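You operate a simulated robot arm through the tools that you are given. There is no shell and no other tool. Be economical: measure what you need, move in short steps, check, and stop when the job is done.

Carry out the task below with a simulated two-armed robot. There is one attempt and no reset: what you move stays moved.

JOB
Take the green checked cloth from the worktop between range and sink and hang it over the oven door handle.

Only the result counts: the job must be done as asked and must still hold three seconds after the hand-in. Knocking over, shifting, dropping, spilling or breaking anything else fails it. Flat cloth is picked up by pressing the open fingertips on it (5 to 10 N) and closing them slowly along it; thin cloth reads only 2 to 8 mm in the jaws.

ROBOT AND FRAMES
Two 7-joint arms with two-finger grippers on one trunk, on a base that drives. Base frame: it is fixed to the floor where the robot stands at the start and does not move with it; the origin is under the middle of the robot, x ahead of it, y to its left, z up; the surface under the hand at the start is at about z = 0.91. Lengths are in m, angles in rad, forces in N, time in s.
The left shoulder is at the start at [0.025, 0.218, 1.155], the right one opposite. With the tool pointing down near the work surface each hand reaches from about 0.2 to 0.76 m from the robot's upright axis, wherever it stands, measured 20 degrees to its own side. Places, roughly: green checked cloth [0.7, -0.2, 0.9]. Payload 2.2 kg a hand.
Tool frame (each hand has its own): the origin (TCP) lies between the finger pads and is the grasp point; the fingertips stand 0.019 m ahead of it; z points along the fingers, y is the line along which they close. The gripper opens to 0.116 m. The gripper's body begins 0.07 m behind the TCP.
Orientation is told as [roll, pitch, yaw] about the base's x, y, z axes, in that order, counted from this pose: with the fingers straight down and closing along the base's y, the tool's x points along the base's -x, its y along +y and its z along -z.

CONTROLS
- The arms move only by the tool apply_moves. It takes "left_targets", "right_targets" or both (then of equal length, played together; a hand with none holds still); each is one flat list of numbers, 7 for each row, row after row: the shift along the tool's x, y, z in m, then the turn, a rotation vector about the tool's x, y, z in rad, then the finger opening in m, from 0 to 0.116. In form: [tx, ty, tz, wx, wy, wz, grip, tx, ty, tz, wx, wy, wz, grip, ...]. A call has 1 to 10 rows; each row shifts and turns the commanded pose from where the row before left it, along the tool's axes as they then stand. A row lasts 0.2 s, in which the tool goes at most 0.05 m and 0.15 rad; a call with a longer step from one row to the next is refused whole, and so is a gripper value outside its range. A pose out of reach is approached as far as the arm can. The call stops where the force on the tool passes 40 N (or 10 N more than at its start, if that is more) or the arm is blocked; 0.2 s more then pass. Each finger halts on what it meets, pressing with about 31 N; the grip force reading is that of the motor and also rises with nothing between the fingers. The clock runs only during rows and for 0.2 s after the last one: add rows that do not move to give the fingers time. It gives the time, the measured TCP pose, the force on the tool (base axes), the opening and the grip force at its end, in the units of the frame above (readings bear some noise), with the torque about the TCP (base axes, N m) and any sound that the robot's microphone picked up.
- Cameras (640 x 400 px; columns grow to the right, rows downward): "scene" is now at [0.1338, 0.0372, 1.3288]; the picture's right is [0.30, -0.95, 0.00], its down [-0.53, -0.17, -0.83] and it looks along [0.79, 0.25, -0.55] (base axes); focal length 252 px, centre (320, 200). "left" rides on the left gripper at [0.069, 0.015, -0.097] in its tool frame; the picture's right is [-0.21, 0.98, 0.00], its down [-0.76, -0.17, -0.63] and it looks along [-0.62, -0.14, 0.77] (tool axes); focal length 251 px, centre (320, 200). "right" rides on the right gripper at [0.069, -0.015, -0.096] in its tool frame; the picture's right is [0.21, 0.98, 0.00], its down [-0.76, 0.17, -0.63] and it looks along [-0.62, 0.14, 0.77] (tool axes); focal length 251 px, centre (320, 200). There is no depth. A picture from a camera that has moved, and an enlarged one, comes with that camera's place and axes in the base frame and with its lens. The place of the scene camera against the robot may be out by one fixed shift of up to 0.012 m in any direction.
- snapshot(camera): a new picture of that camera. The clock stands still meanwhile.
- raise_lower(by): slides the trunk up (or, below 0, down) by that many m; the arms and the scene camera ride with it, the base frame stays. It gives what a move gives, with no picture.
- roll_base(legs): drives the robot by 1 to 6 legs, each [ahead, left, turn to the left] in m, m and rad, along the robot's own axes; the way and the turn of a leg run together, so that a leg with both is an arc; at most 1.5 m and 3.142 rad a leg. The arms and the cameras ride along, it lands a little off, and it stops where it bumps. It gives what a move gives.
- turn_head(pan, tilt): turns the head with the scene camera to pan (to the left, within 1.396 rad either way) and tilt (down, from -0.506 to 1.204), counted from straight ahead of the robot. It gives what a move gives.
- inspect(camera, box): a new picture of the part [left, top, right, bottom] of that camera's present view, enlarged. The clock stands still meanwhile.
- hand_in(): hands the job in; it is judged then, once.

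Go step by step. Nothing tells you exact positions but the pictures and the camera data: compare them with the known pose of the tool, close in by small moves and look again before you grip or let go. The budget is 120 turns and 92 pictures, counting those below and the enlarged ones. Unless the task says otherwise, let go and move clear before handing in, and close with one line.

The tools are called after "Emit:" as name(argument=value, ...) on one line, values as JSON. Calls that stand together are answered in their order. apply_moves: Moves the arms, as the interface text tells. Its arguments: {"type":"object","properties":{"left_targets":{"type":"array","items":{"type":"number"}},"right_targets":{"type":"array","items":{"type":"number"}}},"required":[]} The other tools are called the same way: raise_lower (by) slides the trunk up or down; roll_base (legs) drives the base; turn_head (pan, tilt) turns the head that bears the scene camera; snapshot (camera) takes a picture; inspect (camera, box) takes an enlarged picture of a part of a camera's view; hand_in () hands the job in.

At the start:

```text
clock: 0.0
left_tool_pos: [0.5292, 0.4303, 1.1479]
left_orientation: [-0.002, 0.0, 0.001]
left_contact_force: [0.4, 0.5, -0.4]
left_moment: [0.0, 0.03, 0.0]
left_width: 0.116
left_gripper_force: 0.1
right_tool_pos: [0.5382, -0.0952, 1.0505]
right_orientation: [-0.003, 0.001, 0.0]
right_contact_force: [0.5, -0.5, -0.2]
right_moment: [-0.02, 0.0, 0.02]
right_width: 0.1159
right_gripper_force: 0.0
trunk travel left (down, up): [-0.3, 0.19]
robot x, y, heading: [0.0019, 0.0027, 0.0]
head pan, tilt: [0.309, 0.581]
```

scene: 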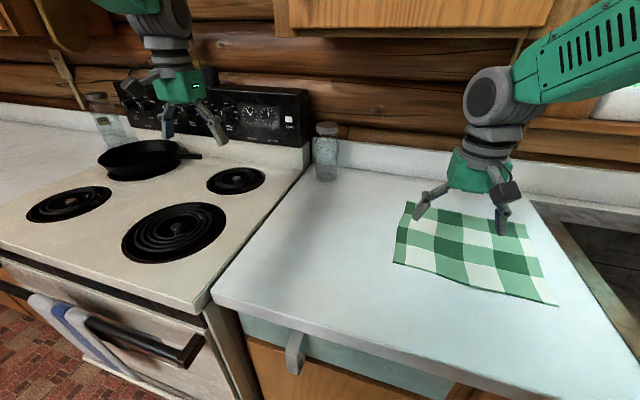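
right: 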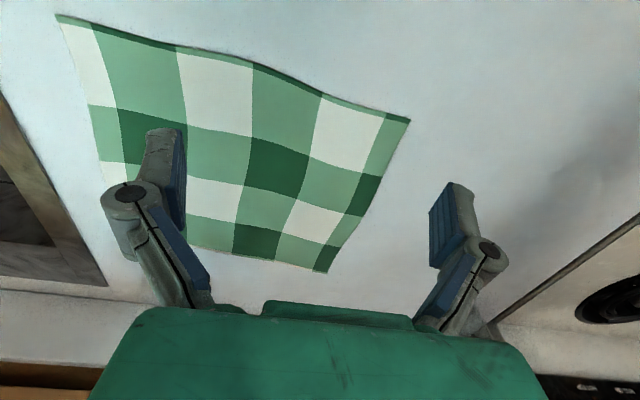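
left: 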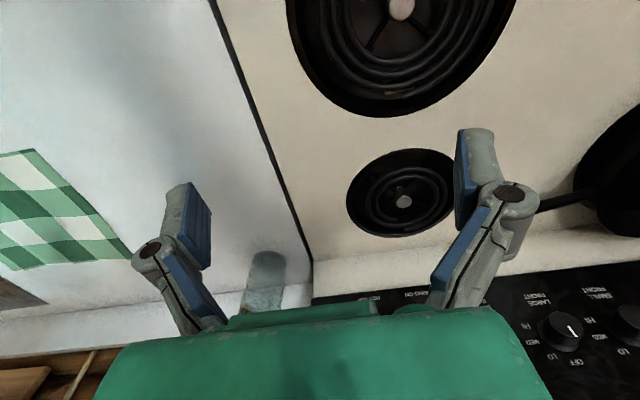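

I see the cloth at roughly x 0.53–0.80, y −0.31–0.0 on the worktop. The oven handle is down to the left at about y 0.37–0.65, with a blue-white towel on its left part. I'll look at the handle first.

Emit:
turn_head(pan=1.0, tilt=0.9)

Emit:
snapshot(camera="scene")

```text
clock: 1.1
left_tool_pos: [0.5265, 0.4289, 1.1507]
left_orientation: [0.0, -0.001, -0.001]
left_contact_force: [0.0, 0.2, -0.3]
left_moment: [0.0, 0.02, -0.02]
left_width: 0.1161
left_gripper_force: 0.1
right_tool_pos: [0.5347, -0.096, 1.052]
right_orientation: [0.0, 0.0, 0.0]
right_contact_force: [-0.4, 0.2, 0.0]
right_moment: [-0.02, 0.0, -0.03]
right_width: 0.1159
right_gripper_force: 0.1
trunk travel left (down, up): [-0.3, 0.19]
robot x, y, heading: [0.0001, -0.0004, -0.002]
head pan, tilt: [1.0, 0.901]
```

```text
88 pictures are left
camera scene: at [0.0901, 0.0738, 1.3025], right [0.84, -0.54, 0.0], down [-0.43, -0.66, -0.62], along [0.33, 0.52, -0.79], focal length 252 px, centre (320, 200)
```

scene: 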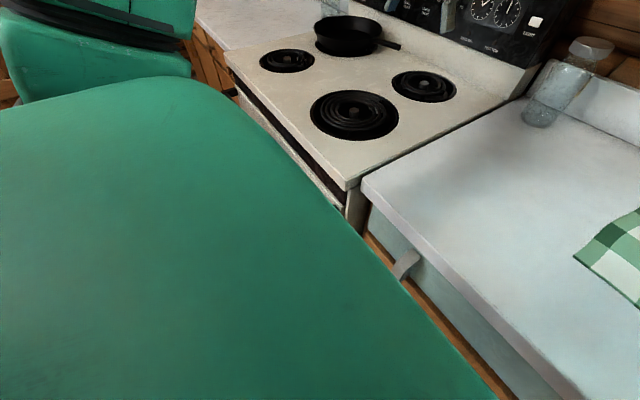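

The left arm hides the handle from here, so I'll get the cloth first. I'll move the right hand over the middle of its front edge, about (0.55, −0.155), and hold just above it.

Emit:
apply_moves(right_targets=[-0.008, -0.03, 0.02, 0, 0, 0, 0.09, -0.007, -0.029, 0.03, 0, 0, 0, 0.07, 0, 0, 0.03, 0, 0, 0, 0.07, 0, 0, 0.02, 0, 0, 0, 0.07, 0, 0, 0, 0, 0, 0, 0.07])

Emit:
snapshot(camera="right")

```text
clock: 2.3
left_tool_pos: [0.5265, 0.4293, 1.1509]
left_orientation: [0.001, -0.003, 0.0]
left_contact_force: [0.4, 0.5, -0.2]
left_moment: [-0.05, 0.0, -0.01]
left_width: 0.1161
left_gripper_force: 0.1
right_tool_pos: [0.5498, -0.1542, 0.9523]
right_orientation: [-0.001, -0.001, 0.0]
right_contact_force: [0.3, -0.4, -1.1]
right_moment: [0.01, 0.0, -0.01]
right_width: 0.0697
right_gripper_force: 0.2
trunk travel left (down, up): [-0.3, 0.19]
robot x, y, heading: [0.0002, -0.0014, -0.0]
head pan, tilt: [1.0, 0.901]
```

```text
87 pictures are left
camera right: at [0.4818, -0.1677, 1.0495], right [-0.21, 0.98, 0.0], down [0.76, 0.17, 0.63], along [0.62, 0.14, -0.77], focal length 251 px, centre (320, 200)
```

right: 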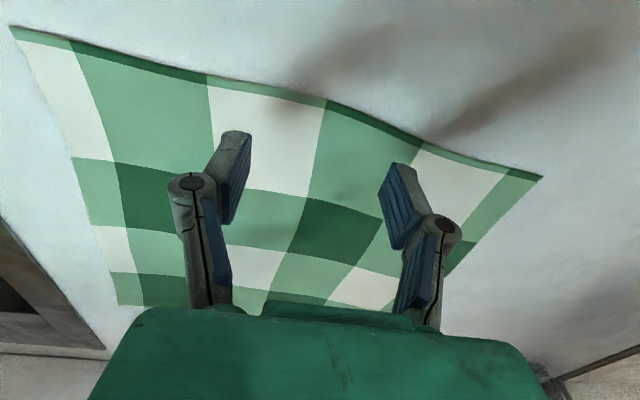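

Both fingers sit over the cloth just inside its front edge. I'll go down to contact in small steps.

Emit:
apply_moves(right_targets=[0, 0, 0.012, 0, 0, 0, 0.07, 0, 0, 0.007, 0, 0, 0, 0.07, 0, 0, 0.004, 0, 0, 0, 0.07])

```text
clock: 3.1
left_tool_pos: [0.5256, 0.4289, 1.1511]
left_orientation: [0.0, -0.002, 0.0]
left_contact_force: [0.2, -0.6, -0.5]
left_moment: [-0.01, 0.01, 0.02]
left_width: 0.116
left_gripper_force: 0.0
right_tool_pos: [0.5497, -0.1567, 0.9293]
right_orientation: [0.001, -0.005, -0.001]
right_contact_force: [-0.6, -0.1, 2.2]
right_moment: [0.03, 0.05, 0.0]
right_width: 0.0701
right_gripper_force: 0.2
trunk travel left (down, up): [-0.3, 0.19]
robot x, y, heading: [-0.0008, -0.0027, -0.001]
head pan, tilt: [1.0, 0.901]
```

Emit:
apply_moves(right_targets=[0, 0, 0.002, 0, 0, 0, 0.07])

```text
clock: 3.5
left_tool_pos: [0.5251, 0.4284, 1.151]
left_orientation: [0.002, -0.003, 0.001]
left_contact_force: [-0.2, 0.3, -1.1]
left_moment: [0.03, 0.0, 0.02]
left_width: 0.1163
left_gripper_force: 0.1
right_tool_pos: [0.5506, -0.1544, 0.9298]
right_orientation: [0.0, -0.008, 0.0]
right_contact_force: [-0.2, -0.2, 20.4]
right_moment: [0.07, 0.07, 0.03]
right_width: 0.0684
right_gripper_force: 7.8
trunk travel left (down, up): [-0.3, 0.19]
robot x, y, heading: [-0.0009, -0.0035, 0.001]
head pan, tilt: [1.0, 0.901]
```

The press reads 20 N, which is too hard. I'll ease off about 1.3 mm and check.

Emit:
apply_moves(right_targets=[0, 0, -0.0013, 0, 0, 0, 0.068])

```text
clock: 3.9
left_tool_pos: [0.5246, 0.4294, 1.1515]
left_orientation: [0.001, -0.003, -0.001]
left_contact_force: [0.1, 1.0, 0.5]
left_moment: [0.0, -0.01, -0.01]
left_width: 0.116
left_gripper_force: 0.0
right_tool_pos: [0.5493, -0.1545, 0.929]
right_orientation: [-0.002, -0.004, 0.0]
right_contact_force: [0.5, 0.0, 11.1]
right_moment: [0.0, -0.02, 0.01]
right_width: 0.068
right_gripper_force: 0.0
trunk travel left (down, up): [-0.3, 0.19]
robot x, y, heading: [0.0037, -0.0013, -0.002]
head pan, tilt: [1.0, 0.901]
```

Emit:
apply_moves(right_targets=[0, 0, -0.0004, 0, 0, 0, 0.062, 0, 0, 0, 0, 0, 0, 0.055, 0, 0, 0, 0, 0, 0, 0.048, 0, 0, 0, 0, 0, 0, 0.041])

Emit:
snapshot(camera="right")

```text
clock: 4.9
left_tool_pos: [0.5253, 0.4289, 1.1511]
left_orientation: [0.0, -0.002, 0.0]
left_contact_force: [-0.3, -0.5, -0.1]
left_moment: [0.02, -0.04, -0.01]
left_width: 0.1157
left_gripper_force: 0.0
right_tool_pos: [0.5502, -0.1555, 0.9277]
right_orientation: [0.001, -0.002, -0.003]
right_contact_force: [0.2, 1.0, 6.1]
right_moment: [-0.03, 0.04, -0.03]
right_width: 0.042
right_gripper_force: 0.0
trunk travel left (down, up): [-0.3, 0.19]
robot x, y, heading: [-0.0024, -0.0015, -0.003]
head pan, tilt: [1.0, 0.901]
```

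```text
86 pictures are left
camera right: at [0.4805, -0.1692, 1.0258], right [-0.21, 0.98, 0.0], down [0.76, 0.17, 0.63], along [0.62, 0.14, -0.77], focal length 251 px, centre (320, 200)
```

right: 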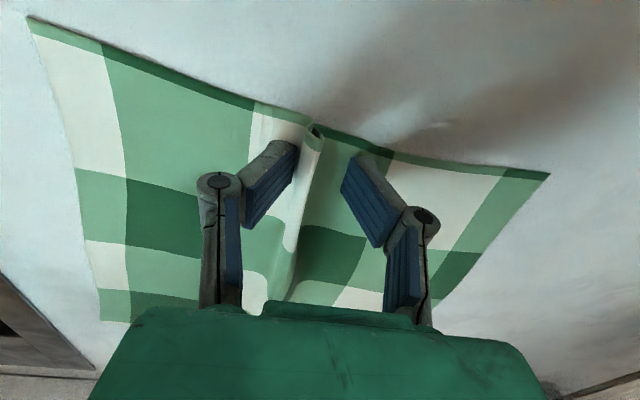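

The cloth is buckling up nicely between the fingers. I'll keep closing.

Emit:
apply_moves(right_targets=[0, 0, 0, 0, 0, 0, 0.034, 0, 0, 0, 0, 0, 0, 0.027, 0, 0, 0, 0, 0, 0, 0.02, 0, 0, 0, 0, 0, 0, 0.013, 0, 0, 0, 0, 0, 0, 0.007, 0, 0, 0, 0, 0, 0, 0.0, 0, 0, 0, 0, 0, 0, 0.0])

Emit:
snapshot(camera="right")

```text
clock: 6.5
left_tool_pos: [0.5253, 0.4285, 1.151]
left_orientation: [-0.001, -0.003, 0.0]
left_contact_force: [0.2, 0.6, 0.3]
left_moment: [0.02, -0.02, -0.03]
left_width: 0.1161
left_gripper_force: 0.0
right_tool_pos: [0.5503, -0.1546, 0.9292]
right_orientation: [-0.001, -0.006, 0.0]
right_contact_force: [0.9, -0.9, 17.9]
right_moment: [0.06, 0.08, -0.02]
right_width: 0.0037
right_gripper_force: 31.1
trunk travel left (down, up): [-0.3, 0.19]
robot x, y, heading: [-0.0008, -0.0016, 0.003]
head pan, tilt: [1.0, 0.901]
```

```text
85 pictures are left
camera right: at [0.4804, -0.1691, 1.0269], right [-0.21, 0.98, 0.0], down [0.75, 0.17, 0.64], along [0.62, 0.14, -0.77], focal length 251 px, centre (320, 200)
```

right: 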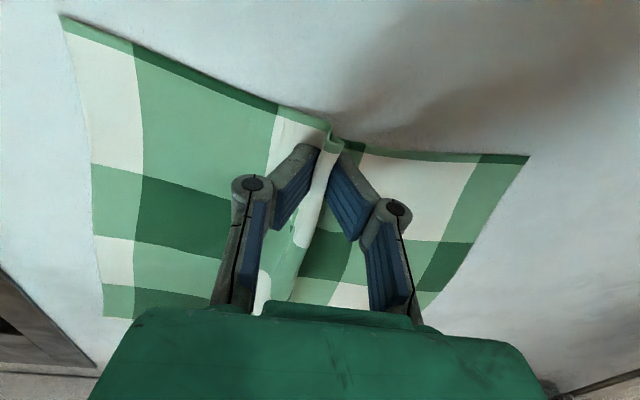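

The jaws read 3.7 mm, so the cloth is gripped. I'll lift it straight up.

Emit:
apply_moves(right_targets=[0, 0, -0.02, 0, 0, 0, 0.0, 0, 0, -0.03, 0, 0, 0, 0.0, 0, 0, -0.03, 0, 0, 0, 0.0, 0, 0, -0.03, 0, 0, 0, 0.0, 0, 0, -0.03, 0, 0, 0, 0.0, 0, 0, -0.03, 0, 0, 0, 0.0, 0, 0, -0.03, 0, 0, 0, 0.0, 0, 0, -0.03, 0, 0, 0, 0.0, 0, 0, -0.03, 0, 0, 0, 0.0, 0, 0, -0.0, 0, 0, 0, 0.0])

Emit:
turn_head(pan=0.0, tilt=0.6)

Emit:
snapshot(camera="scene")

```text
clock: 8.7
left_tool_pos: [0.5275, 0.4281, 1.1499]
left_orientation: [0.0, -0.001, 0.001]
left_contact_force: [0.3, -0.6, 0.0]
left_moment: [0.0, 0.01, 0.0]
left_width: 0.1161
left_gripper_force: 0.0
right_tool_pos: [0.5501, -0.1557, 1.1883]
right_orientation: [0.0, -0.001, 0.001]
right_contact_force: [0.3, 0.1, -1.0]
right_moment: [0.0, 0.01, 0.03]
right_width: 0.0034
right_gripper_force: 31.0
trunk travel left (down, up): [-0.3, 0.19]
robot x, y, heading: [0.001, 0.0, -0.001]
head pan, tilt: [1.0, 0.901]
```

```text
clock: 9.9
left_tool_pos: [0.5259, 0.4283, 1.1504]
left_orientation: [0.0, -0.001, 0.001]
left_contact_force: [0.1, -0.2, 0.6]
left_moment: [0.04, -0.01, 0.0]
left_width: 0.1163
left_gripper_force: 0.0
right_tool_pos: [0.5494, -0.156, 1.1873]
right_orientation: [0.001, -0.002, 0.002]
right_contact_force: [0.1, 0.6, 0.3]
right_moment: [-0.02, 0.0, 0.06]
right_width: 0.0035
right_gripper_force: 31.3
trunk travel left (down, up): [-0.3, 0.19]
robot x, y, heading: [-0.002, 0.0018, 0.001]
head pan, tilt: [0.0, 0.6]
```

```text
84 pictures are left
camera scene: at [0.1373, 0.0098, 1.3272], right [0.0, -1.0, 0.0], down [-0.57, 0.0, -0.82], along [0.82, 0.0, -0.57], focal length 252 px, centre (320, 200)
```

scene: 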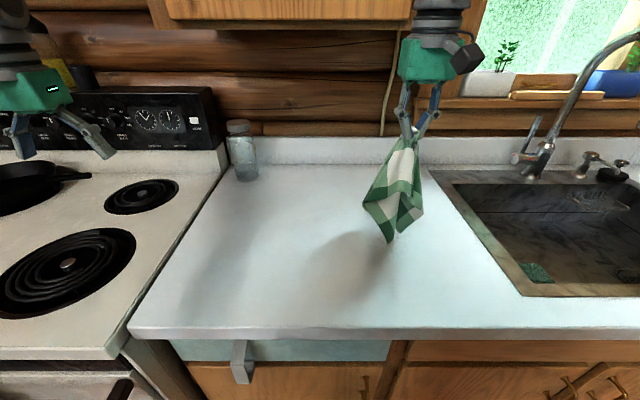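

The cloth hangs free from the right hand. I'll back away from the counter and look at the oven front.

Emit:
roll_base(legs=[[-0.4, 0, 0]])

Emit:
turn_head(pan=0.6, tilt=0.7)

Emit:
snapshot(camera="scene")

```text
clock: 12.4
left_tool_pos: [0.1357, 0.4287, 1.1513]
left_orientation: [-0.001, -0.001, -0.002]
left_contact_force: [-0.1, 0.5, -1.3]
left_moment: [-0.02, 0.01, 0.0]
left_width: 0.1159
left_gripper_force: 0.1
right_tool_pos: [0.1596, -0.1555, 1.1889]
right_orientation: [-0.001, 0.0, 0.0]
right_contact_force: [0.2, -0.4, 0.2]
right_moment: [0.01, 0.02, 0.01]
right_width: 0.0035
right_gripper_force: 31.6
trunk travel left (down, up): [-0.3, 0.19]
robot x, y, heading: [-0.3898, 0.0018, -0.002]
head pan, tilt: [0.0, 0.6]
```

```text
clock: 13.4
left_tool_pos: [0.1324, 0.4283, 1.153]
left_orientation: [0.001, -0.006, -0.002]
left_contact_force: [0.2, 0.5, 0.2]
left_moment: [0.0, 0.02, 0.0]
left_width: 0.116
left_gripper_force: 0.1
right_tool_pos: [0.1547, -0.1558, 1.1894]
right_orientation: [0.002, -0.004, 0.001]
right_contact_force: [-0.4, -0.4, -0.1]
right_moment: [0.05, -0.03, -0.02]
right_width: 0.0034
right_gripper_force: 30.9
trunk travel left (down, up): [-0.3, 0.19]
robot x, y, heading: [-0.3868, -0.0019, -0.004]
head pan, tilt: [0.6, 0.7]
```

```text
83 pictures are left
camera scene: at [-0.2713, 0.0582, 1.3185], right [0.56, -0.83, 0.0], down [-0.54, -0.36, -0.76], along [0.63, 0.43, -0.65], focal length 252 px, centre (320, 200)
```

scene: 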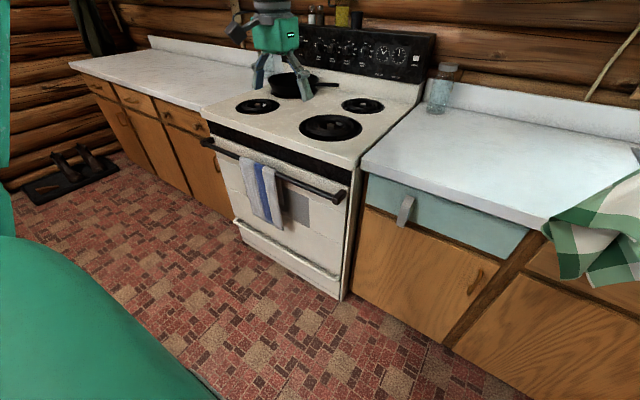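

Now the oven front is clear. The handle's right end is at about (0.30, 0.36, 0.80), and the towel covers everything beyond y≈0.56. I'll slide left so the right hand faces the free stretch at y≈0.46.

Emit:
roll_base(legs=[[0, 0.6, 0.0]])

Emit:
turn_head(pan=-0.2, tilt=0.7)

Emit:
snapshot(camera="scene")

```text
clock: 16.7
left_tool_pos: [0.1368, 1.014, 1.1525]
left_orientation: [0.0, -0.005, -0.008]
left_contact_force: [-0.2, -0.5, 0.1]
left_moment: [-0.01, -0.01, -0.01]
left_width: 0.1157
left_gripper_force: 0.1
right_tool_pos: [0.1554, 0.4311, 1.1895]
right_orientation: [0.001, -0.006, -0.007]
right_contact_force: [0.1, -0.9, 0.0]
right_moment: [0.0, 0.0, 0.04]
right_width: 0.0034
right_gripper_force: 30.7
trunk travel left (down, up): [-0.3, 0.19]
robot x, y, heading: [-0.3913, 0.5907, -0.008]
head pan, tilt: [0.6, 0.7]
```

```text
clock: 17.9
left_tool_pos: [0.1347, 1.0207, 1.1524]
left_orientation: [-0.003, -0.005, -0.004]
left_contact_force: [-0.5, 0.5, -0.1]
left_moment: [-0.08, -0.01, 0.02]
left_width: 0.1159
left_gripper_force: 0.1
right_tool_pos: [0.1537, 0.4357, 1.1926]
right_orientation: [-0.003, -0.009, -0.005]
right_contact_force: [0.3, 0.6, -0.5]
right_moment: [0.01, 0.03, -0.04]
right_width: 0.0036
right_gripper_force: 31.0
trunk travel left (down, up): [-0.3, 0.19]
robot x, y, heading: [-0.3906, 0.5908, -0.006]
head pan, tilt: [-0.201, 0.7]
```

```text
82 pictures are left
camera scene: at [-0.2561, 0.5883, 1.3186], right [-0.21, -0.98, 0.01], down [-0.63, 0.13, -0.76], along [0.75, -0.16, -0.65], focal length 252 px, centre (320, 200)
```

scene: 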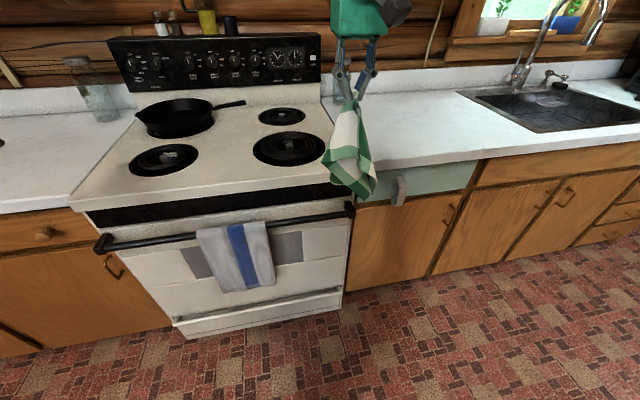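

This is a good view: the handle runs y≈0.38–1.06 at x≈0.28, and it is free for y 0.39–0.61. I'll zoom in on the gap.

Emit:
inspect(camera="scene", box=[230, 150, 390, 250])

```text
4.00 times, centred on (310, 200) of scene
camera zoom: at [-0.2561, 0.5883, 1.3186], right [-0.21, -0.98, 0.01], down [-0.63, 0.13, -0.76], along [0.75, -0.16, -0.65], focal length 1007 px, centre (360, 200)
```

zoom: 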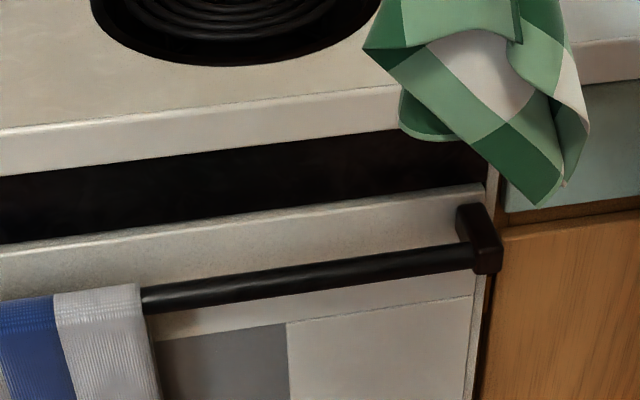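

I'll lower the trunk to get a flatter second view of the bar and the gap. The hands are well in front of the oven, so that is safe.

Emit:
raise_lower(by=-0.2)

Emit:
turn_head(pan=-0.2, tilt=0.5)

Emit:
snapshot(camera="scene")

Emit:
snapshot(camera="right")

```text
clock: 20.0
left_tool_pos: [0.1336, 1.0144, 0.9551]
left_orientation: [0.0, -0.009, -0.008]
left_contact_force: [0.5, 0.7, -0.1]
left_moment: [-0.02, 0.0, 0.0]
left_width: 0.1161
left_gripper_force: 0.0
right_tool_pos: [0.152, 0.4307, 0.9922]
right_orientation: [-0.001, -0.009, -0.008]
right_contact_force: [-0.4, 0.4, -0.5]
right_moment: [0.05, 0.02, 0.03]
right_width: 0.0035
right_gripper_force: 31.0
trunk travel left (down, up): [-0.1, 0.39]
robot x, y, heading: [-0.389, 0.5892, -0.009]
head pan, tilt: [-0.201, 0.7]
```

```text
clock: 20.8
left_tool_pos: [0.1341, 1.016, 0.9533]
left_orientation: [-0.001, -0.006, -0.008]
left_contact_force: [-0.4, 0.4, -0.1]
left_moment: [-0.03, 0.01, 0.0]
left_width: 0.1159
left_gripper_force: 0.0
right_tool_pos: [0.1517, 0.4317, 0.9924]
right_orientation: [0.001, -0.01, -0.006]
right_contact_force: [0.2, 0.2, 0.2]
right_moment: [-0.02, 0.02, 0.0]
right_width: 0.0035
right_gripper_force: 30.8
trunk travel left (down, up): [-0.1, 0.39]
robot x, y, heading: [-0.3862, 0.594, -0.01]
head pan, tilt: [-0.201, 0.499]
```

```text
80 pictures are left
camera scene: at [-0.2512, 0.5813, 1.1362], right [-0.21, -0.98, 0.0], down [-0.47, 0.1, -0.88], along [0.86, -0.18, -0.48], focal length 252 px, centre (320, 200)
```

scene: 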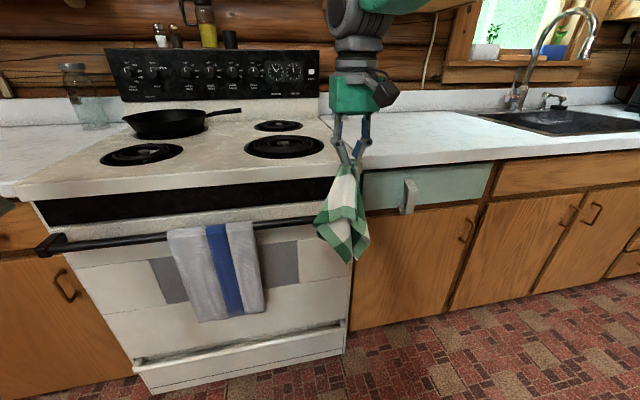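

```text
79 pictures are left
camera right: at [0.0829, 0.4185, 1.0882], right [-0.21, 0.98, 0.0], down [0.75, 0.16, 0.64], along [0.63, 0.13, -0.77], focal length 251 px, centre (320, 200)
```

right: 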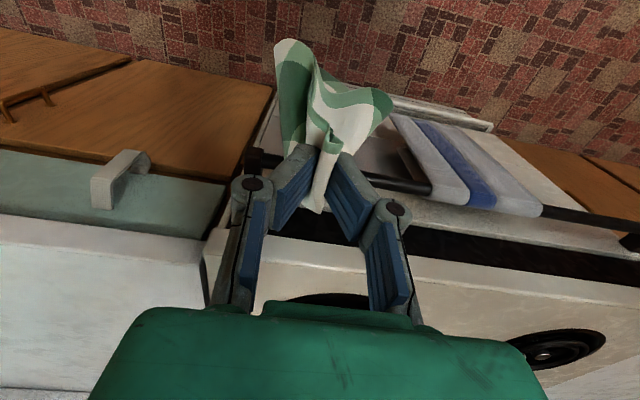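

Emit:
inspect(camera="scene", box=[220, 160, 380, 260])

Emit:
inspect(camera="right", box=[240, 100, 480, 250])

```text
4.00 times, centred on (300, 210) of scene
camera zoom: at [-0.2512, 0.5813, 1.1362], right [-0.21, -0.98, 0.0], down [-0.47, 0.1, -0.88], along [0.86, -0.18, -0.48], focal length 1007 px, centre (400, 160)
```

zoom: 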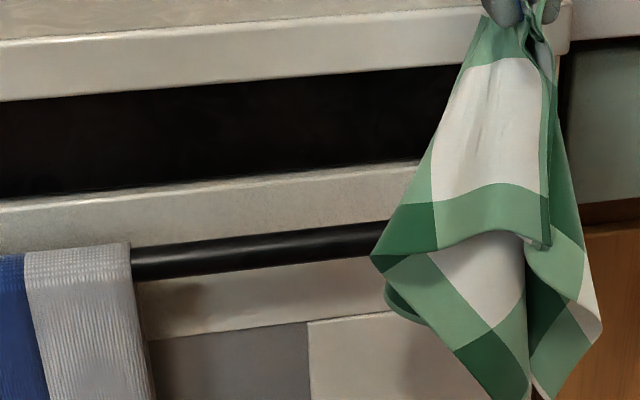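

```text
2.67 times, centred on (360, 175) of right
camera zoom: at [0.0829, 0.4185, 1.0882], right [-0.21, 0.98, 0.0], down [0.75, 0.16, 0.64], along [0.63, 0.13, -0.77], focal length 670 px, centre (213, 267)
```

zoom: 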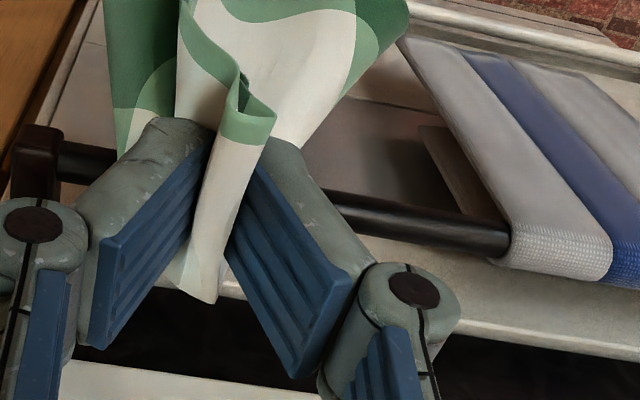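

The bar is at about x 0.27, z 0.797, with a gap of roughly 5 cm to the door. I'm holding the cloth at its very edge, so too little would end up behind the bar. I'll lay it back on the worktop with the gripped edge away from me and regrip about 10 cm in, so a proper tail can go behind the bar.

Emit:
raise_lower(by=0.26)

Emit:
roll_base(legs=[[0, -0.6, 0.005]])

Emit:
roll_base(legs=[[0.385, 0, 0]])

Emit:
turn_head(pan=0.0, tilt=0.6)

Emit:
snapshot(camera="scene")

```text
clock: 23.4
left_tool_pos: [0.1339, 1.0155, 1.2134]
left_orientation: [-0.001, -0.008, -0.008]
left_contact_force: [-1.0, -0.7, 1.2]
left_moment: [0.02, -0.01, -0.02]
left_width: 0.1161
left_gripper_force: 0.0
right_tool_pos: [0.1527, 0.4313, 1.2533]
right_orientation: [0.0, -0.009, -0.006]
right_contact_force: [0.1, -0.6, -0.1]
right_moment: [-0.01, -0.01, 0.0]
right_width: 0.0033
right_gripper_force: 31.0
trunk travel left (down, up): [-0.36, 0.13]
robot x, y, heading: [-0.3891, 0.5898, -0.007]
head pan, tilt: [-0.201, 0.499]
```

```text
clock: 26.9
left_tool_pos: [0.1294, 0.4023, 1.2148]
left_orientation: [0.001, -0.009, -0.008]
left_contact_force: [-0.6, -0.2, -0.8]
left_moment: [0.05, -0.01, 0.0]
left_width: 0.1161
left_gripper_force: 0.0
right_tool_pos: [0.1482, -0.1809, 1.2524]
right_orientation: [0.002, -0.008, -0.005]
right_contact_force: [-0.1, 0.3, 0.3]
right_moment: [0.04, -0.02, -0.01]
right_width: 0.0034
right_gripper_force: 30.8
trunk travel left (down, up): [-0.36, 0.13]
robot x, y, heading: [-0.3925, -0.0173, -0.012]
head pan, tilt: [-0.201, 0.499]
```

```text
clock: 29.3
left_tool_pos: [0.5061, 0.4031, 1.2159]
left_orientation: [-0.001, -0.013, -0.003]
left_contact_force: [-0.3, 0.3, 0.1]
left_moment: [-0.02, 0.01, 0.0]
left_width: 0.1161
left_gripper_force: 0.0
right_tool_pos: [0.5261, -0.1803, 1.2548]
right_orientation: [-0.001, -0.011, -0.004]
right_contact_force: [1.0, -0.2, 0.4]
right_moment: [-0.03, 0.01, 0.0]
right_width: 0.0032
right_gripper_force: 30.8
trunk travel left (down, up): [-0.36, 0.13]
robot x, y, heading: [-0.0147, -0.0223, -0.005]
head pan, tilt: [-0.201, 0.499]
```

```text
clock: 30.0
left_tool_pos: [0.5042, 0.3996, 1.2182]
left_orientation: [0.005, -0.011, -0.005]
left_contact_force: [1.1, -0.2, 0.4]
left_moment: [0.0, -0.02, 0.03]
left_width: 0.1159
left_gripper_force: 0.1
right_tool_pos: [0.5246, -0.1841, 1.2537]
right_orientation: [0.004, -0.015, -0.004]
right_contact_force: [-0.1, -0.7, -0.3]
right_moment: [-0.02, -0.01, -0.04]
right_width: 0.0035
right_gripper_force: 31.0
trunk travel left (down, up): [-0.36, 0.13]
robot x, y, heading: [-0.0107, -0.0206, -0.008]
head pan, tilt: [0.0, 0.6]
```

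```text
76 pictures are left
camera scene: at [0.1273, -0.0152, 1.3871], right [-0.01, -1.0, 0.0], down [-0.57, 0.0, -0.82], along [0.82, -0.01, -0.57], focal length 252 px, centre (320, 200)
```

scene: 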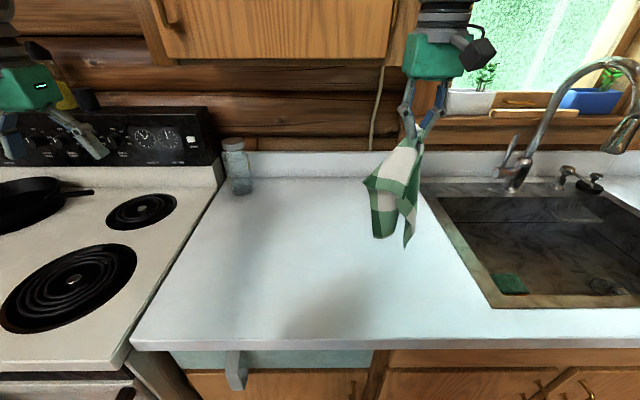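

The cloth is over the worktop. I'll move the hand to about (0.455, −0.12), lower until the hem touches, and then lay it down in an arc going away from me.

Emit:
apply_moves(right_targets=[0.024, 0.02, 0.018, 0, 0, 0, 0, 0.024, 0.02, 0.018, 0, 0, 0, 0, 0.024, 0.02, 0.018, 0, 0, 0, 0, 0, 0, 0, 0, 0, 0, 0, 0, 0, 0, 0, 0, 0, 0])

Emit:
snapshot(camera="scene")

```text
clock: 31.2
left_tool_pos: [0.5044, 0.4014, 1.2186]
left_orientation: [0.003, -0.014, -0.004]
left_contact_force: [0.8, -1.1, 0.9]
left_moment: [0.03, 0.0, 0.02]
left_width: 0.1158
left_gripper_force: 0.1
right_tool_pos: [0.4518, -0.1227, 1.1964]
right_orientation: [0.003, -0.014, -0.005]
right_contact_force: [-0.2, -0.5, -0.2]
right_moment: [-0.05, -0.02, -0.02]
right_width: 0.0037
right_gripper_force: 30.6
trunk travel left (down, up): [-0.36, 0.13]
robot x, y, heading: [-0.012, -0.0246, -0.005]
head pan, tilt: [0.0, 0.6]
```

```text
75 pictures are left
camera scene: at [0.126, -0.0129, 1.3872], right [-0.01, -1.0, 0.0], down [-0.57, 0.0, -0.82], along [0.82, -0.01, -0.57], focal length 252 px, centre (320, 200)
```

scene: 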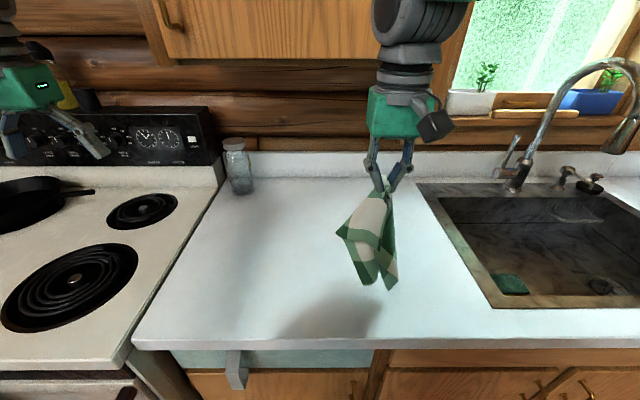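

Emit:
apply_moves(right_targets=[0, 0, 0.03, 0, 0, 0, 0, -0.033, 0, 0.006, 0, 0, 0, 0, -0.033, 0, 0.01, 0, 0, 0, 0, -0.031, 0, 0.013, 0, 0, 0, 0, -0.031, 0, 0.017, 0, 0, 0, 0, -0.027, 0, 0.02, 0, 0, 0, 0, -0.026, 0, 0.022, 0, 0, 0, 0, -0.022, 0, 0.025, 0, 0, 0, 0, -0.02, 0, 0.026, 0, 0, 0, 0, 0, 0, 0, 0, 0, 0, 0])

Emit:
snapshot(camera="scene")

```text
clock: 33.4
left_tool_pos: [0.5027, 0.4017, 1.2195]
left_orientation: [0.001, -0.015, -0.007]
left_contact_force: [0.3, -0.5, 0.5]
left_moment: [0.0, -0.01, 0.0]
left_width: 0.1159
left_gripper_force: 0.1
right_tool_pos: [0.6804, -0.124, 1.0349]
right_orientation: [0.004, -0.016, -0.004]
right_contact_force: [0.3, 0.6, -0.6]
right_moment: [-0.02, 0.01, 0.02]
right_width: 0.0037
right_gripper_force: 31.2
trunk travel left (down, up): [-0.36, 0.13]
robot x, y, heading: [-0.008, -0.0237, -0.003]
head pan, tilt: [0.0, 0.6]
```

```text
74 pictures are left
camera scene: at [0.1267, -0.0128, 1.3873], right [-0.01, -1.0, 0.0], down [-0.57, 0.0, -0.82], along [0.82, -0.01, -0.57], focal length 252 px, centre (320, 200)
```

scene: 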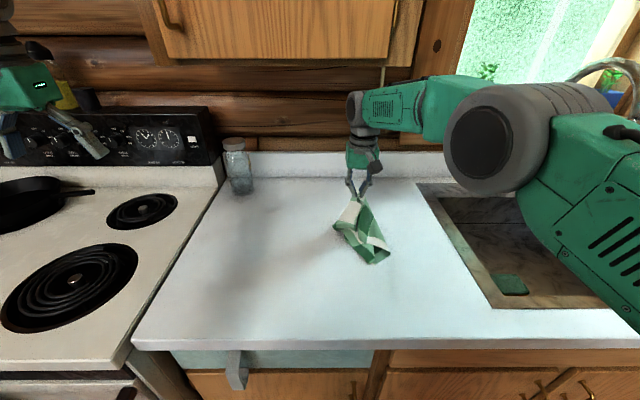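

Emit:
apply_moves(right_targets=[-0.01, 0, 0.03, 0, 0, 0, 0, -0.01, 0, 0.03, 0, 0, 0, 0, -0.01, 0, 0.025, 0, 0, 0, 0, 0, 0, 0.013, 0, 0, 0, 0, 0, 0, 0, 0, 0, 0, 0])

Emit:
inspect(camera="scene", box=[280, 150, 440, 250])

Emit:
snapshot(camera="right")

```text
clock: 34.6
left_tool_pos: [0.5019, 0.4017, 1.2177]
left_orientation: [0.003, -0.015, -0.007]
left_contact_force: [-0.1, 0.6, 0.0]
left_moment: [0.01, 0.0, 0.0]
left_width: 0.1157
left_gripper_force: 0.0
right_tool_pos: [0.6898, -0.1313, 0.9374]
right_orientation: [0.002, -0.014, -0.004]
right_contact_force: [0.4, -0.2, 0.4]
right_moment: [-0.01, -0.02, -0.02]
right_width: 0.0031
right_gripper_force: 30.3
right hand out of reach, approached as far as the arm can: row 2, 3
trunk travel left (down, up): [-0.36, 0.13]
robot x, y, heading: [-0.0094, -0.022, -0.003]
head pan, tilt: [0.0, 0.6]
```

```text
4.00 times, centred on (360, 200) of scene
camera zoom: at [0.1269, -0.0126, 1.3872], right [-0.01, -1.0, 0.0], down [-0.57, 0.0, -0.82], along [0.82, -0.01, -0.57], focal length 1007 px, centre (160, 200)
```

zoom: 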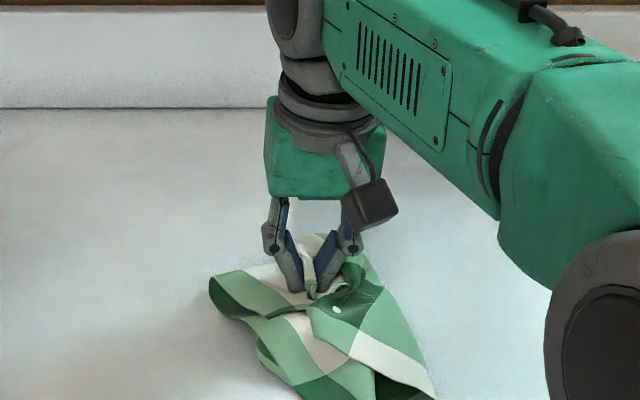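

```text
72 pictures are left
camera right: at [0.6201, -0.1449, 1.0342], right [-0.21, 0.98, 0.0], down [0.75, 0.16, 0.64], along [0.63, 0.13, -0.77], focal length 251 px, centre (320, 200)
```

right: 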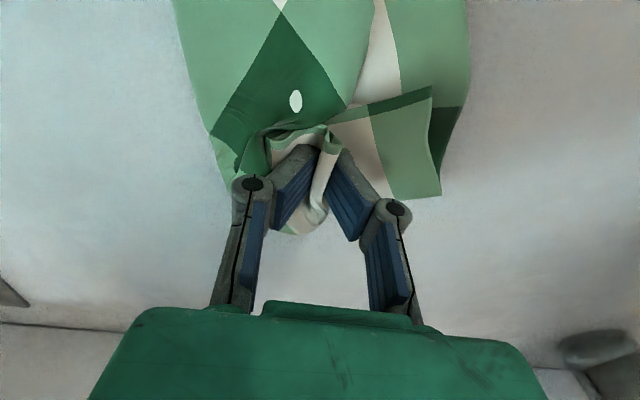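

The cloth lies towards me from x≈0.70. I'll release it, rise and look.

Emit:
apply_moves(right_targets=[0, 0, 0, 0, 0, 0, 0.02, 0, 0, 0, 0, 0, 0, 0.035, 0, 0, -0.03, 0, 0, 0, 0.035, 0.02, 0, -0.04, 0, 0, 0, 0.05, 0.03, 0, -0.03, 0, 0, 0, 0.09, 0, 0, 0, 0, 0, 0, 0.1])

Emit:
snapshot(camera="scene")

Emit:
snapshot(camera="right")

```text
clock: 36.0
left_tool_pos: [0.5046, 0.4012, 1.2178]
left_orientation: [0.002, -0.014, -0.004]
left_contact_force: [-0.2, 0.0, 0.6]
left_moment: [-0.04, 0.0, -0.03]
left_width: 0.116
left_gripper_force: 0.1
right_tool_pos: [0.6884, -0.1145, 1.0384]
right_orientation: [0.0, -0.011, -0.005]
right_contact_force: [-0.1, 0.0, 1.0]
right_moment: [0.0, 0.0, -0.02]
right_width: 0.0999
right_gripper_force: 0.0
right hand out of reach, approached as far as the arm can: row 4, 5
trunk travel left (down, up): [-0.36, 0.13]
robot x, y, heading: [-0.0136, -0.0265, -0.003]
head pan, tilt: [0.0, 0.6]
```

```text
71 pictures are left
camera scene: at [0.1279, -0.0124, 1.387], right [-0.01, -1.0, 0.0], down [-0.57, 0.0, -0.82], along [0.82, -0.01, -0.57], focal length 252 px, centre (320, 200)
```

scene: 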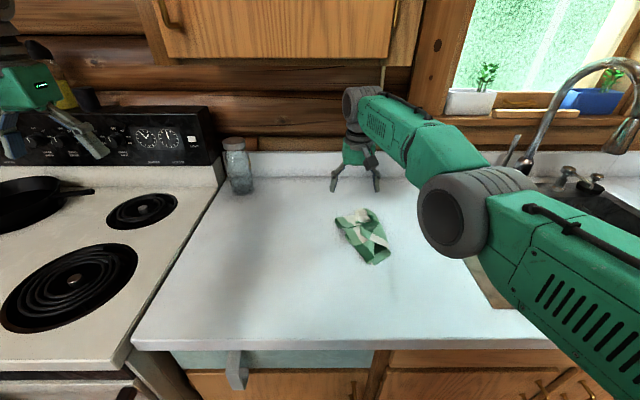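

```text
70 pictures are left
camera right: at [0.6187, -0.129, 1.1353], right [-0.21, 0.98, 0.0], down [0.75, 0.16, 0.64], along [0.63, 0.13, -0.77], focal length 251 px, centre (320, 200)
```

right: 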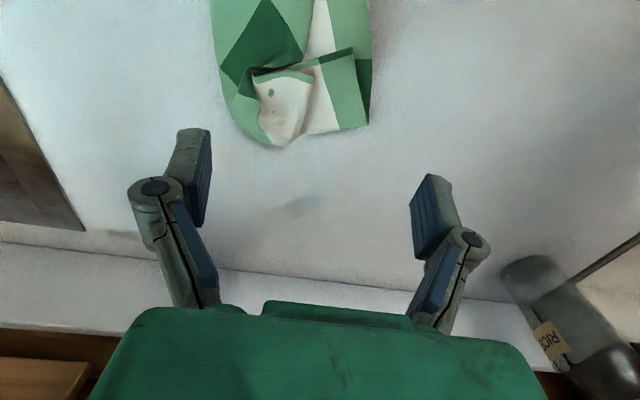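

Emit:
apply_moves(right_targets=[0.04, 0, -0.02, 0, 0, 0, 0.1, 0.045, 0, -0.02, 0, 0, 0, 0.1, 0.045, 0, -0.02, 0, 0, 0, 0.1, 0.045, 0, 0, 0, 0, 0, 0.1, 0.045, 0, 0, 0, 0, 0, 0.1, 0, 0, 0, 0, 0, 0, 0.1])

Emit:
inspect(camera="scene", box=[300, 190, 428, 270])

Emit:
snapshot(camera="right")

```text
clock: 37.4
left_tool_pos: [0.5024, 0.3937, 1.2195]
left_orientation: [0.007, -0.014, -0.006]
left_contact_force: [-0.9, -0.4, 0.2]
left_moment: [0.03, -0.03, 0.01]
left_width: 0.116
left_gripper_force: 0.0
right_tool_pos: [0.6485, -0.0638, 1.0881]
right_orientation: [0.003, 0.046, -0.009]
right_contact_force: [-5.8, -7.9, -41.1]
right_moment: [0.82, -0.22, -0.02]
right_width: 0.0998
right_gripper_force: 0.1
right hand out of reach, approached as far as the arm can: row 1, 2, 3, 4, 5
trunk travel left (down, up): [-0.36, 0.13]
robot x, y, heading: [-0.0082, -0.0228, -0.003]
head pan, tilt: [0.0, 0.6]
```

```text
5.00 times, centred on (364, 230) of scene
camera zoom: at [0.1341, -0.0487, 1.3849], right [-0.01, -1.0, -0.03], down [-0.57, 0.02, -0.82], along [0.82, 0.01, -0.57], focal length 1258 px, centre (100, 50)
```

zoom: 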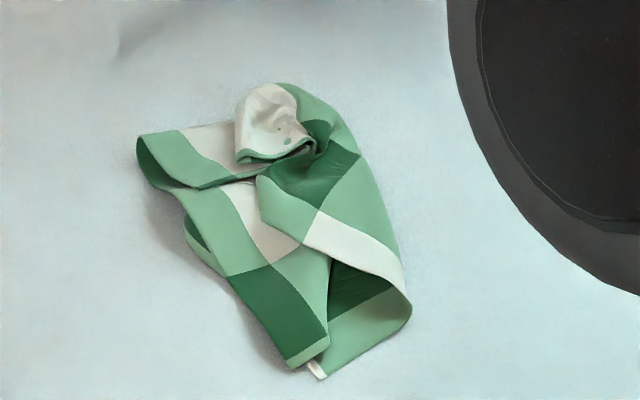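

```text
68 pictures are left
camera right: at [0.5839, -0.0772, 1.1883], right [-0.2, 0.98, 0.01], down [0.79, 0.16, 0.6], along [0.58, 0.13, -0.8], focal length 251 px, centre (320, 200)
```

right: 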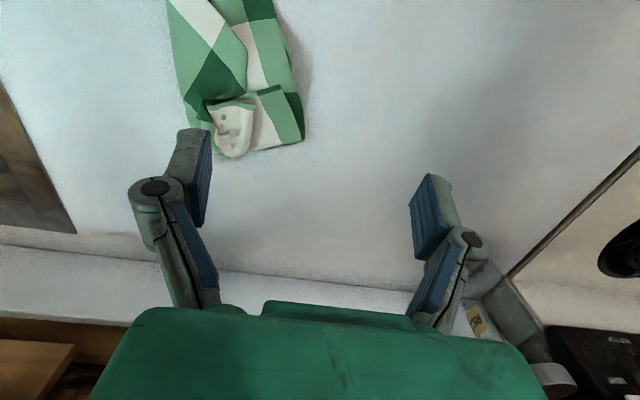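

The hand reads 41 N and "out of reach", so the arm seems to be jammed on something. I'll look before moving on.

Emit:
snapshot(camera="scene")

Emit:
snapshot(camera="left")

```text
67 pictures are left
camera scene: at [0.1341, -0.0487, 1.3849], right [-0.01, -1.0, -0.03], down [-0.57, 0.02, -0.82], along [0.82, 0.01, -0.57], focal length 252 px, centre (320, 200)
```

scene: 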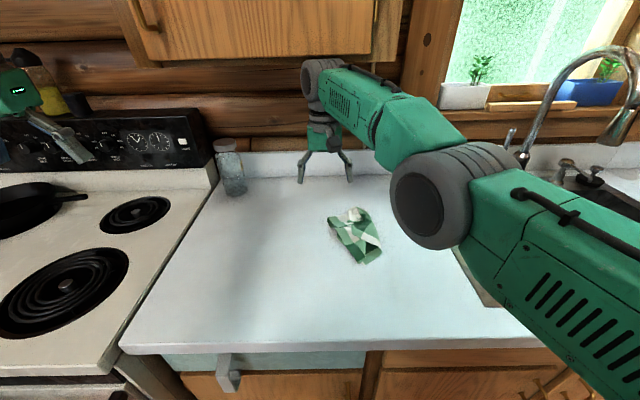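

```text
66 pictures are left
camera left: at [0.4309, 0.4093, 1.3158], right [0.22, 0.98, 0.01], down [0.75, -0.17, 0.64], along [0.63, -0.13, -0.77], focal length 251 px, centre (320, 200)
```

left: 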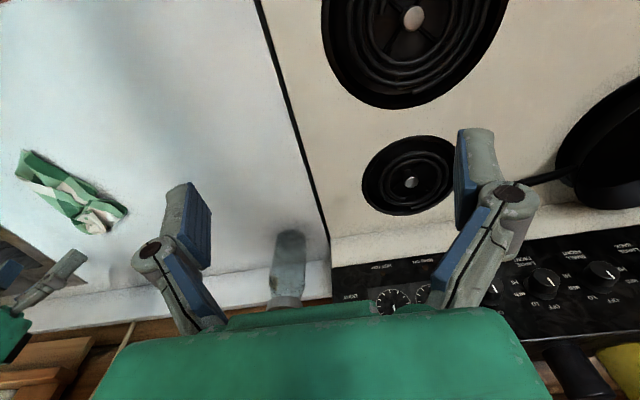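

The wrist top seems to be pushing up against the underside of the upper cabinet. Lowering the trunk a little should relieve it.

Emit:
raise_lower(by=-0.05)

Emit:
snapshot(camera="scene")

```text
clock: 38.3
left_tool_pos: [0.5059, 0.4019, 1.1659]
left_orientation: [0.002, -0.012, -0.003]
left_contact_force: [0.0, -0.5, -0.1]
left_moment: [0.04, 0.0, -0.01]
left_width: 0.116
left_gripper_force: 0.1
right_tool_pos: [0.6602, -0.0521, 1.0692]
right_orientation: [-0.004, 0.0, -0.004]
right_contact_force: [0.0, 0.4, -1.3]
right_moment: [-0.01, 0.04, 0.02]
right_width: 0.1
right_gripper_force: 0.0
trunk travel left (down, up): [-0.31, 0.18]
robot x, y, heading: [-0.0124, -0.0235, -0.003]
head pan, tilt: [0.0, 0.6]
```

```text
65 pictures are left
camera scene: at [0.1292, -0.0022, 1.3371], right [0.0, -1.0, 0.01], down [-0.57, -0.01, -0.82], along [0.82, -0.01, -0.57], focal length 252 px, centre (320, 200)
```

scene: 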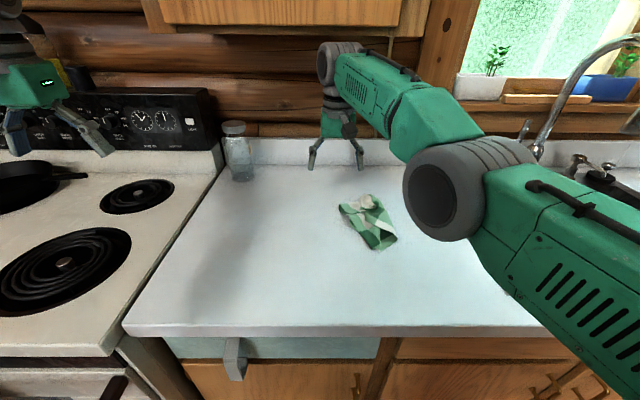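

The contact is gone and nothing was disturbed. I'll bring the hand back towards the cloth in small steps.

Emit:
apply_moves(right_targets=[0.02, -0.02, 0, 0, 0, 0, 0.1, 0.03, -0.03, 0, 0, 0, 0, 0.1, 0.02, -0.03, 0, 0, 0, 0, 0.1, 0, 0, 0, 0, 0, 0, 0.1])

Emit:
snapshot(camera="scene")

```text
clock: 39.3
left_tool_pos: [0.4973, 0.4096, 1.1664]
left_orientation: [-0.005, -0.017, -0.002]
left_contact_force: [-1.1, -0.6, 1.1]
left_moment: [0.01, 0.04, 0.01]
left_width: 0.1159
left_gripper_force: 0.0
right_tool_pos: [0.6637, -0.0842, 1.0846]
right_orientation: [-0.011, -0.006, 0.012]
right_contact_force: [0.5, 0.2, -0.4]
right_moment: [0.0, 0.03, 0.0]
right_width: 0.1001
right_gripper_force: 0.0
right hand out of reach, approached as far as the arm can: row 1, 2, 3
trunk travel left (down, up): [-0.31, 0.18]
robot x, y, heading: [-0.0124, -0.0208, -0.001]
head pan, tilt: [0.0, 0.6]
```

```text
64 pictures are left
camera scene: at [0.1184, 0.0062, 1.3369], right [0.0, -1.0, 0.02], down [-0.56, -0.01, -0.83], along [0.83, -0.01, -0.56], focal length 252 px, centre (320, 200)
```

scene: 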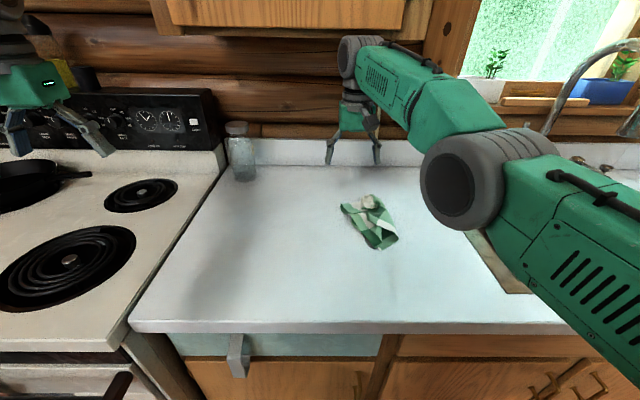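

Pulling inward still reads as out of reach, so the elbow is likely in an awkward configuration. I'll test sideways and downward moves to get it out.

Emit:
apply_moves(right_targets=[0, -0.03, 0.02, 0, 0, 0, 0.1, 0, -0.04, 0, 0, 0, 0, 0.1, 0, -0.04, 0, 0, 0, 0, 0.1, 0, -0.04, 0, 0, 0, 0, 0.1, 0, 0, 0, 0, 0, 0, 0.1])

Emit:
snapshot(camera="scene")

```text
clock: 40.5
left_tool_pos: [0.5033, 0.4034, 1.1678]
left_orientation: [0.0, -0.015, -0.004]
left_contact_force: [-0.2, -0.6, -0.2]
left_moment: [0.0, -0.02, 0.0]
left_width: 0.1161
left_gripper_force: 0.1
right_tool_pos: [0.7048, -0.244, 1.075]
right_orientation: [0.0, -0.013, -0.003]
right_contact_force: [-0.2, -0.2, 0.8]
right_moment: [-0.02, 0.0, 0.0]
right_width: 0.1002
right_gripper_force: 0.0
right hand out of reach, approached as far as the arm can: row 1, 2, 3
trunk travel left (down, up): [-0.31, 0.18]
robot x, y, heading: [-0.0091, -0.0172, -0.005]
head pan, tilt: [0.0, 0.6]
```

```text
63 pictures are left
camera scene: at [0.1273, -0.003, 1.3371], right [0.0, -1.0, 0.01], down [-0.57, 0.0, -0.82], along [0.82, -0.01, -0.57], focal length 252 px, centre (320, 200)
```

scene: 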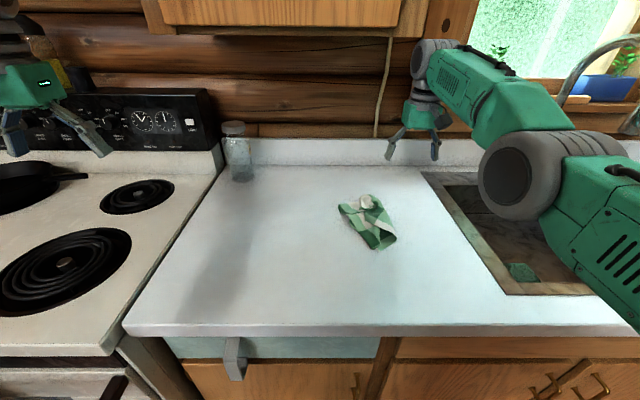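

Sideways motion works again. I'll now pull inward from here.

Emit:
apply_moves(right_targets=[0.03, 0, 0, 0, 0, 0, 0.1, 0.04, 0, 0, 0, 0, 0, 0.1, 0.04, 0, 0, 0, 0, 0, 0.1, 0.04, 0, 0, 0, 0, 0, 0.1, 0, 0, 0, 0, 0, 0, 0.1])

Emit:
snapshot(camera="scene")

```text
clock: 41.7
left_tool_pos: [0.5027, 0.3951, 1.1696]
left_orientation: [0.008, -0.015, -0.006]
left_contact_force: [0.0, -0.8, -0.4]
left_moment: [0.03, -0.02, 0.0]
left_width: 0.116
left_gripper_force: 0.1
right_tool_pos: [0.6992, -0.2431, 1.0913]
right_orientation: [0.007, -0.012, -0.004]
right_contact_force: [-0.1, 0.1, -0.4]
right_moment: [0.0, 0.0, -0.03]
right_width: 0.0999
right_gripper_force: 0.0
right hand out of reach, approached as far as the arm can: row 1, 2, 3, 4
trunk travel left (down, up): [-0.31, 0.18]
robot x, y, heading: [-0.0104, -0.0257, -0.007]
head pan, tilt: [0.0, 0.6]
```

```text
62 pictures are left
camera scene: at [0.1265, -0.022, 1.3372], right [-0.01, -1.0, 0.0], down [-0.57, 0.01, -0.82], along [0.82, 0.0, -0.57], focal length 252 px, centre (320, 200)
```

scene: 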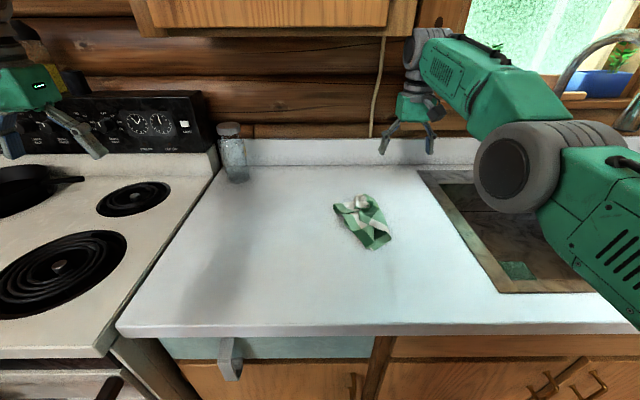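

The wrist seems to be at a bend limit with the elbow low. I'll tilt the fingers forward to free it and then pull inward.

Emit:
apply_moves(right_targets=[0, 0, 0, 0, -0.14, 0, 0.1, 0, 0, 0, 0, -0.14, 0, 0.1, 0, 0, 0, 0, -0.14, 0, 0.1, 0.03, 0, 0, 0, 0, 0, 0.1, 0.04, 0, 0, 0, 0, 0, 0.1, 0.04, 0, 0, 0, 0, 0, 0.1, 0, 0, 0, 0, 0, 0, 0.1])

Emit:
snapshot(camera="scene")

```text
clock: 43.3
left_tool_pos: [0.5035, 0.3945, 1.1706]
left_orientation: [0.007, -0.014, -0.007]
left_contact_force: [-0.5, -1.0, 0.1]
left_moment: [0.03, 0.01, 0.01]
left_width: 0.1159
left_gripper_force: 0.1
right_tool_pos: [0.7861, -0.2212, 1.0804]
right_orientation: [0.006, -0.431, -0.007]
right_contact_force: [-0.4, 0.5, 0.1]
right_moment: [0.04, -0.01, 0.03]
right_width: 0.1
right_gripper_force: 0.2
right hand out of reach, approached as far as the arm can: row 1, 2, 3, 4, 5, 6
trunk travel left (down, up): [-0.31, 0.18]
robot x, y, heading: [-0.0088, -0.0216, -0.003]
head pan, tilt: [0.0, 0.6]
```

```text
61 pictures are left
camera scene: at [0.1272, -0.0183, 1.3371], right [-0.01, -1.0, 0.0], down [-0.57, 0.0, -0.82], along [0.82, 0.0, -0.57], focal length 252 px, centre (320, 200)
```

scene: 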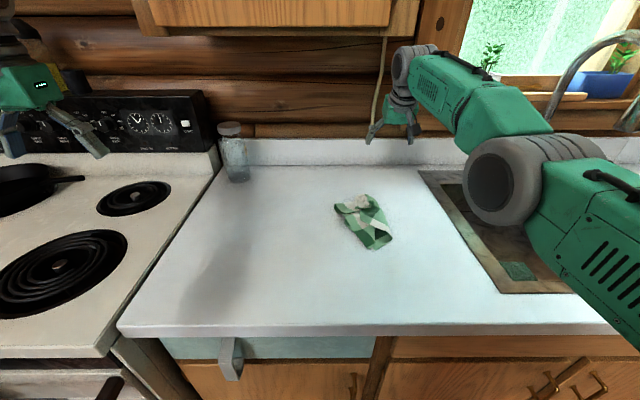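

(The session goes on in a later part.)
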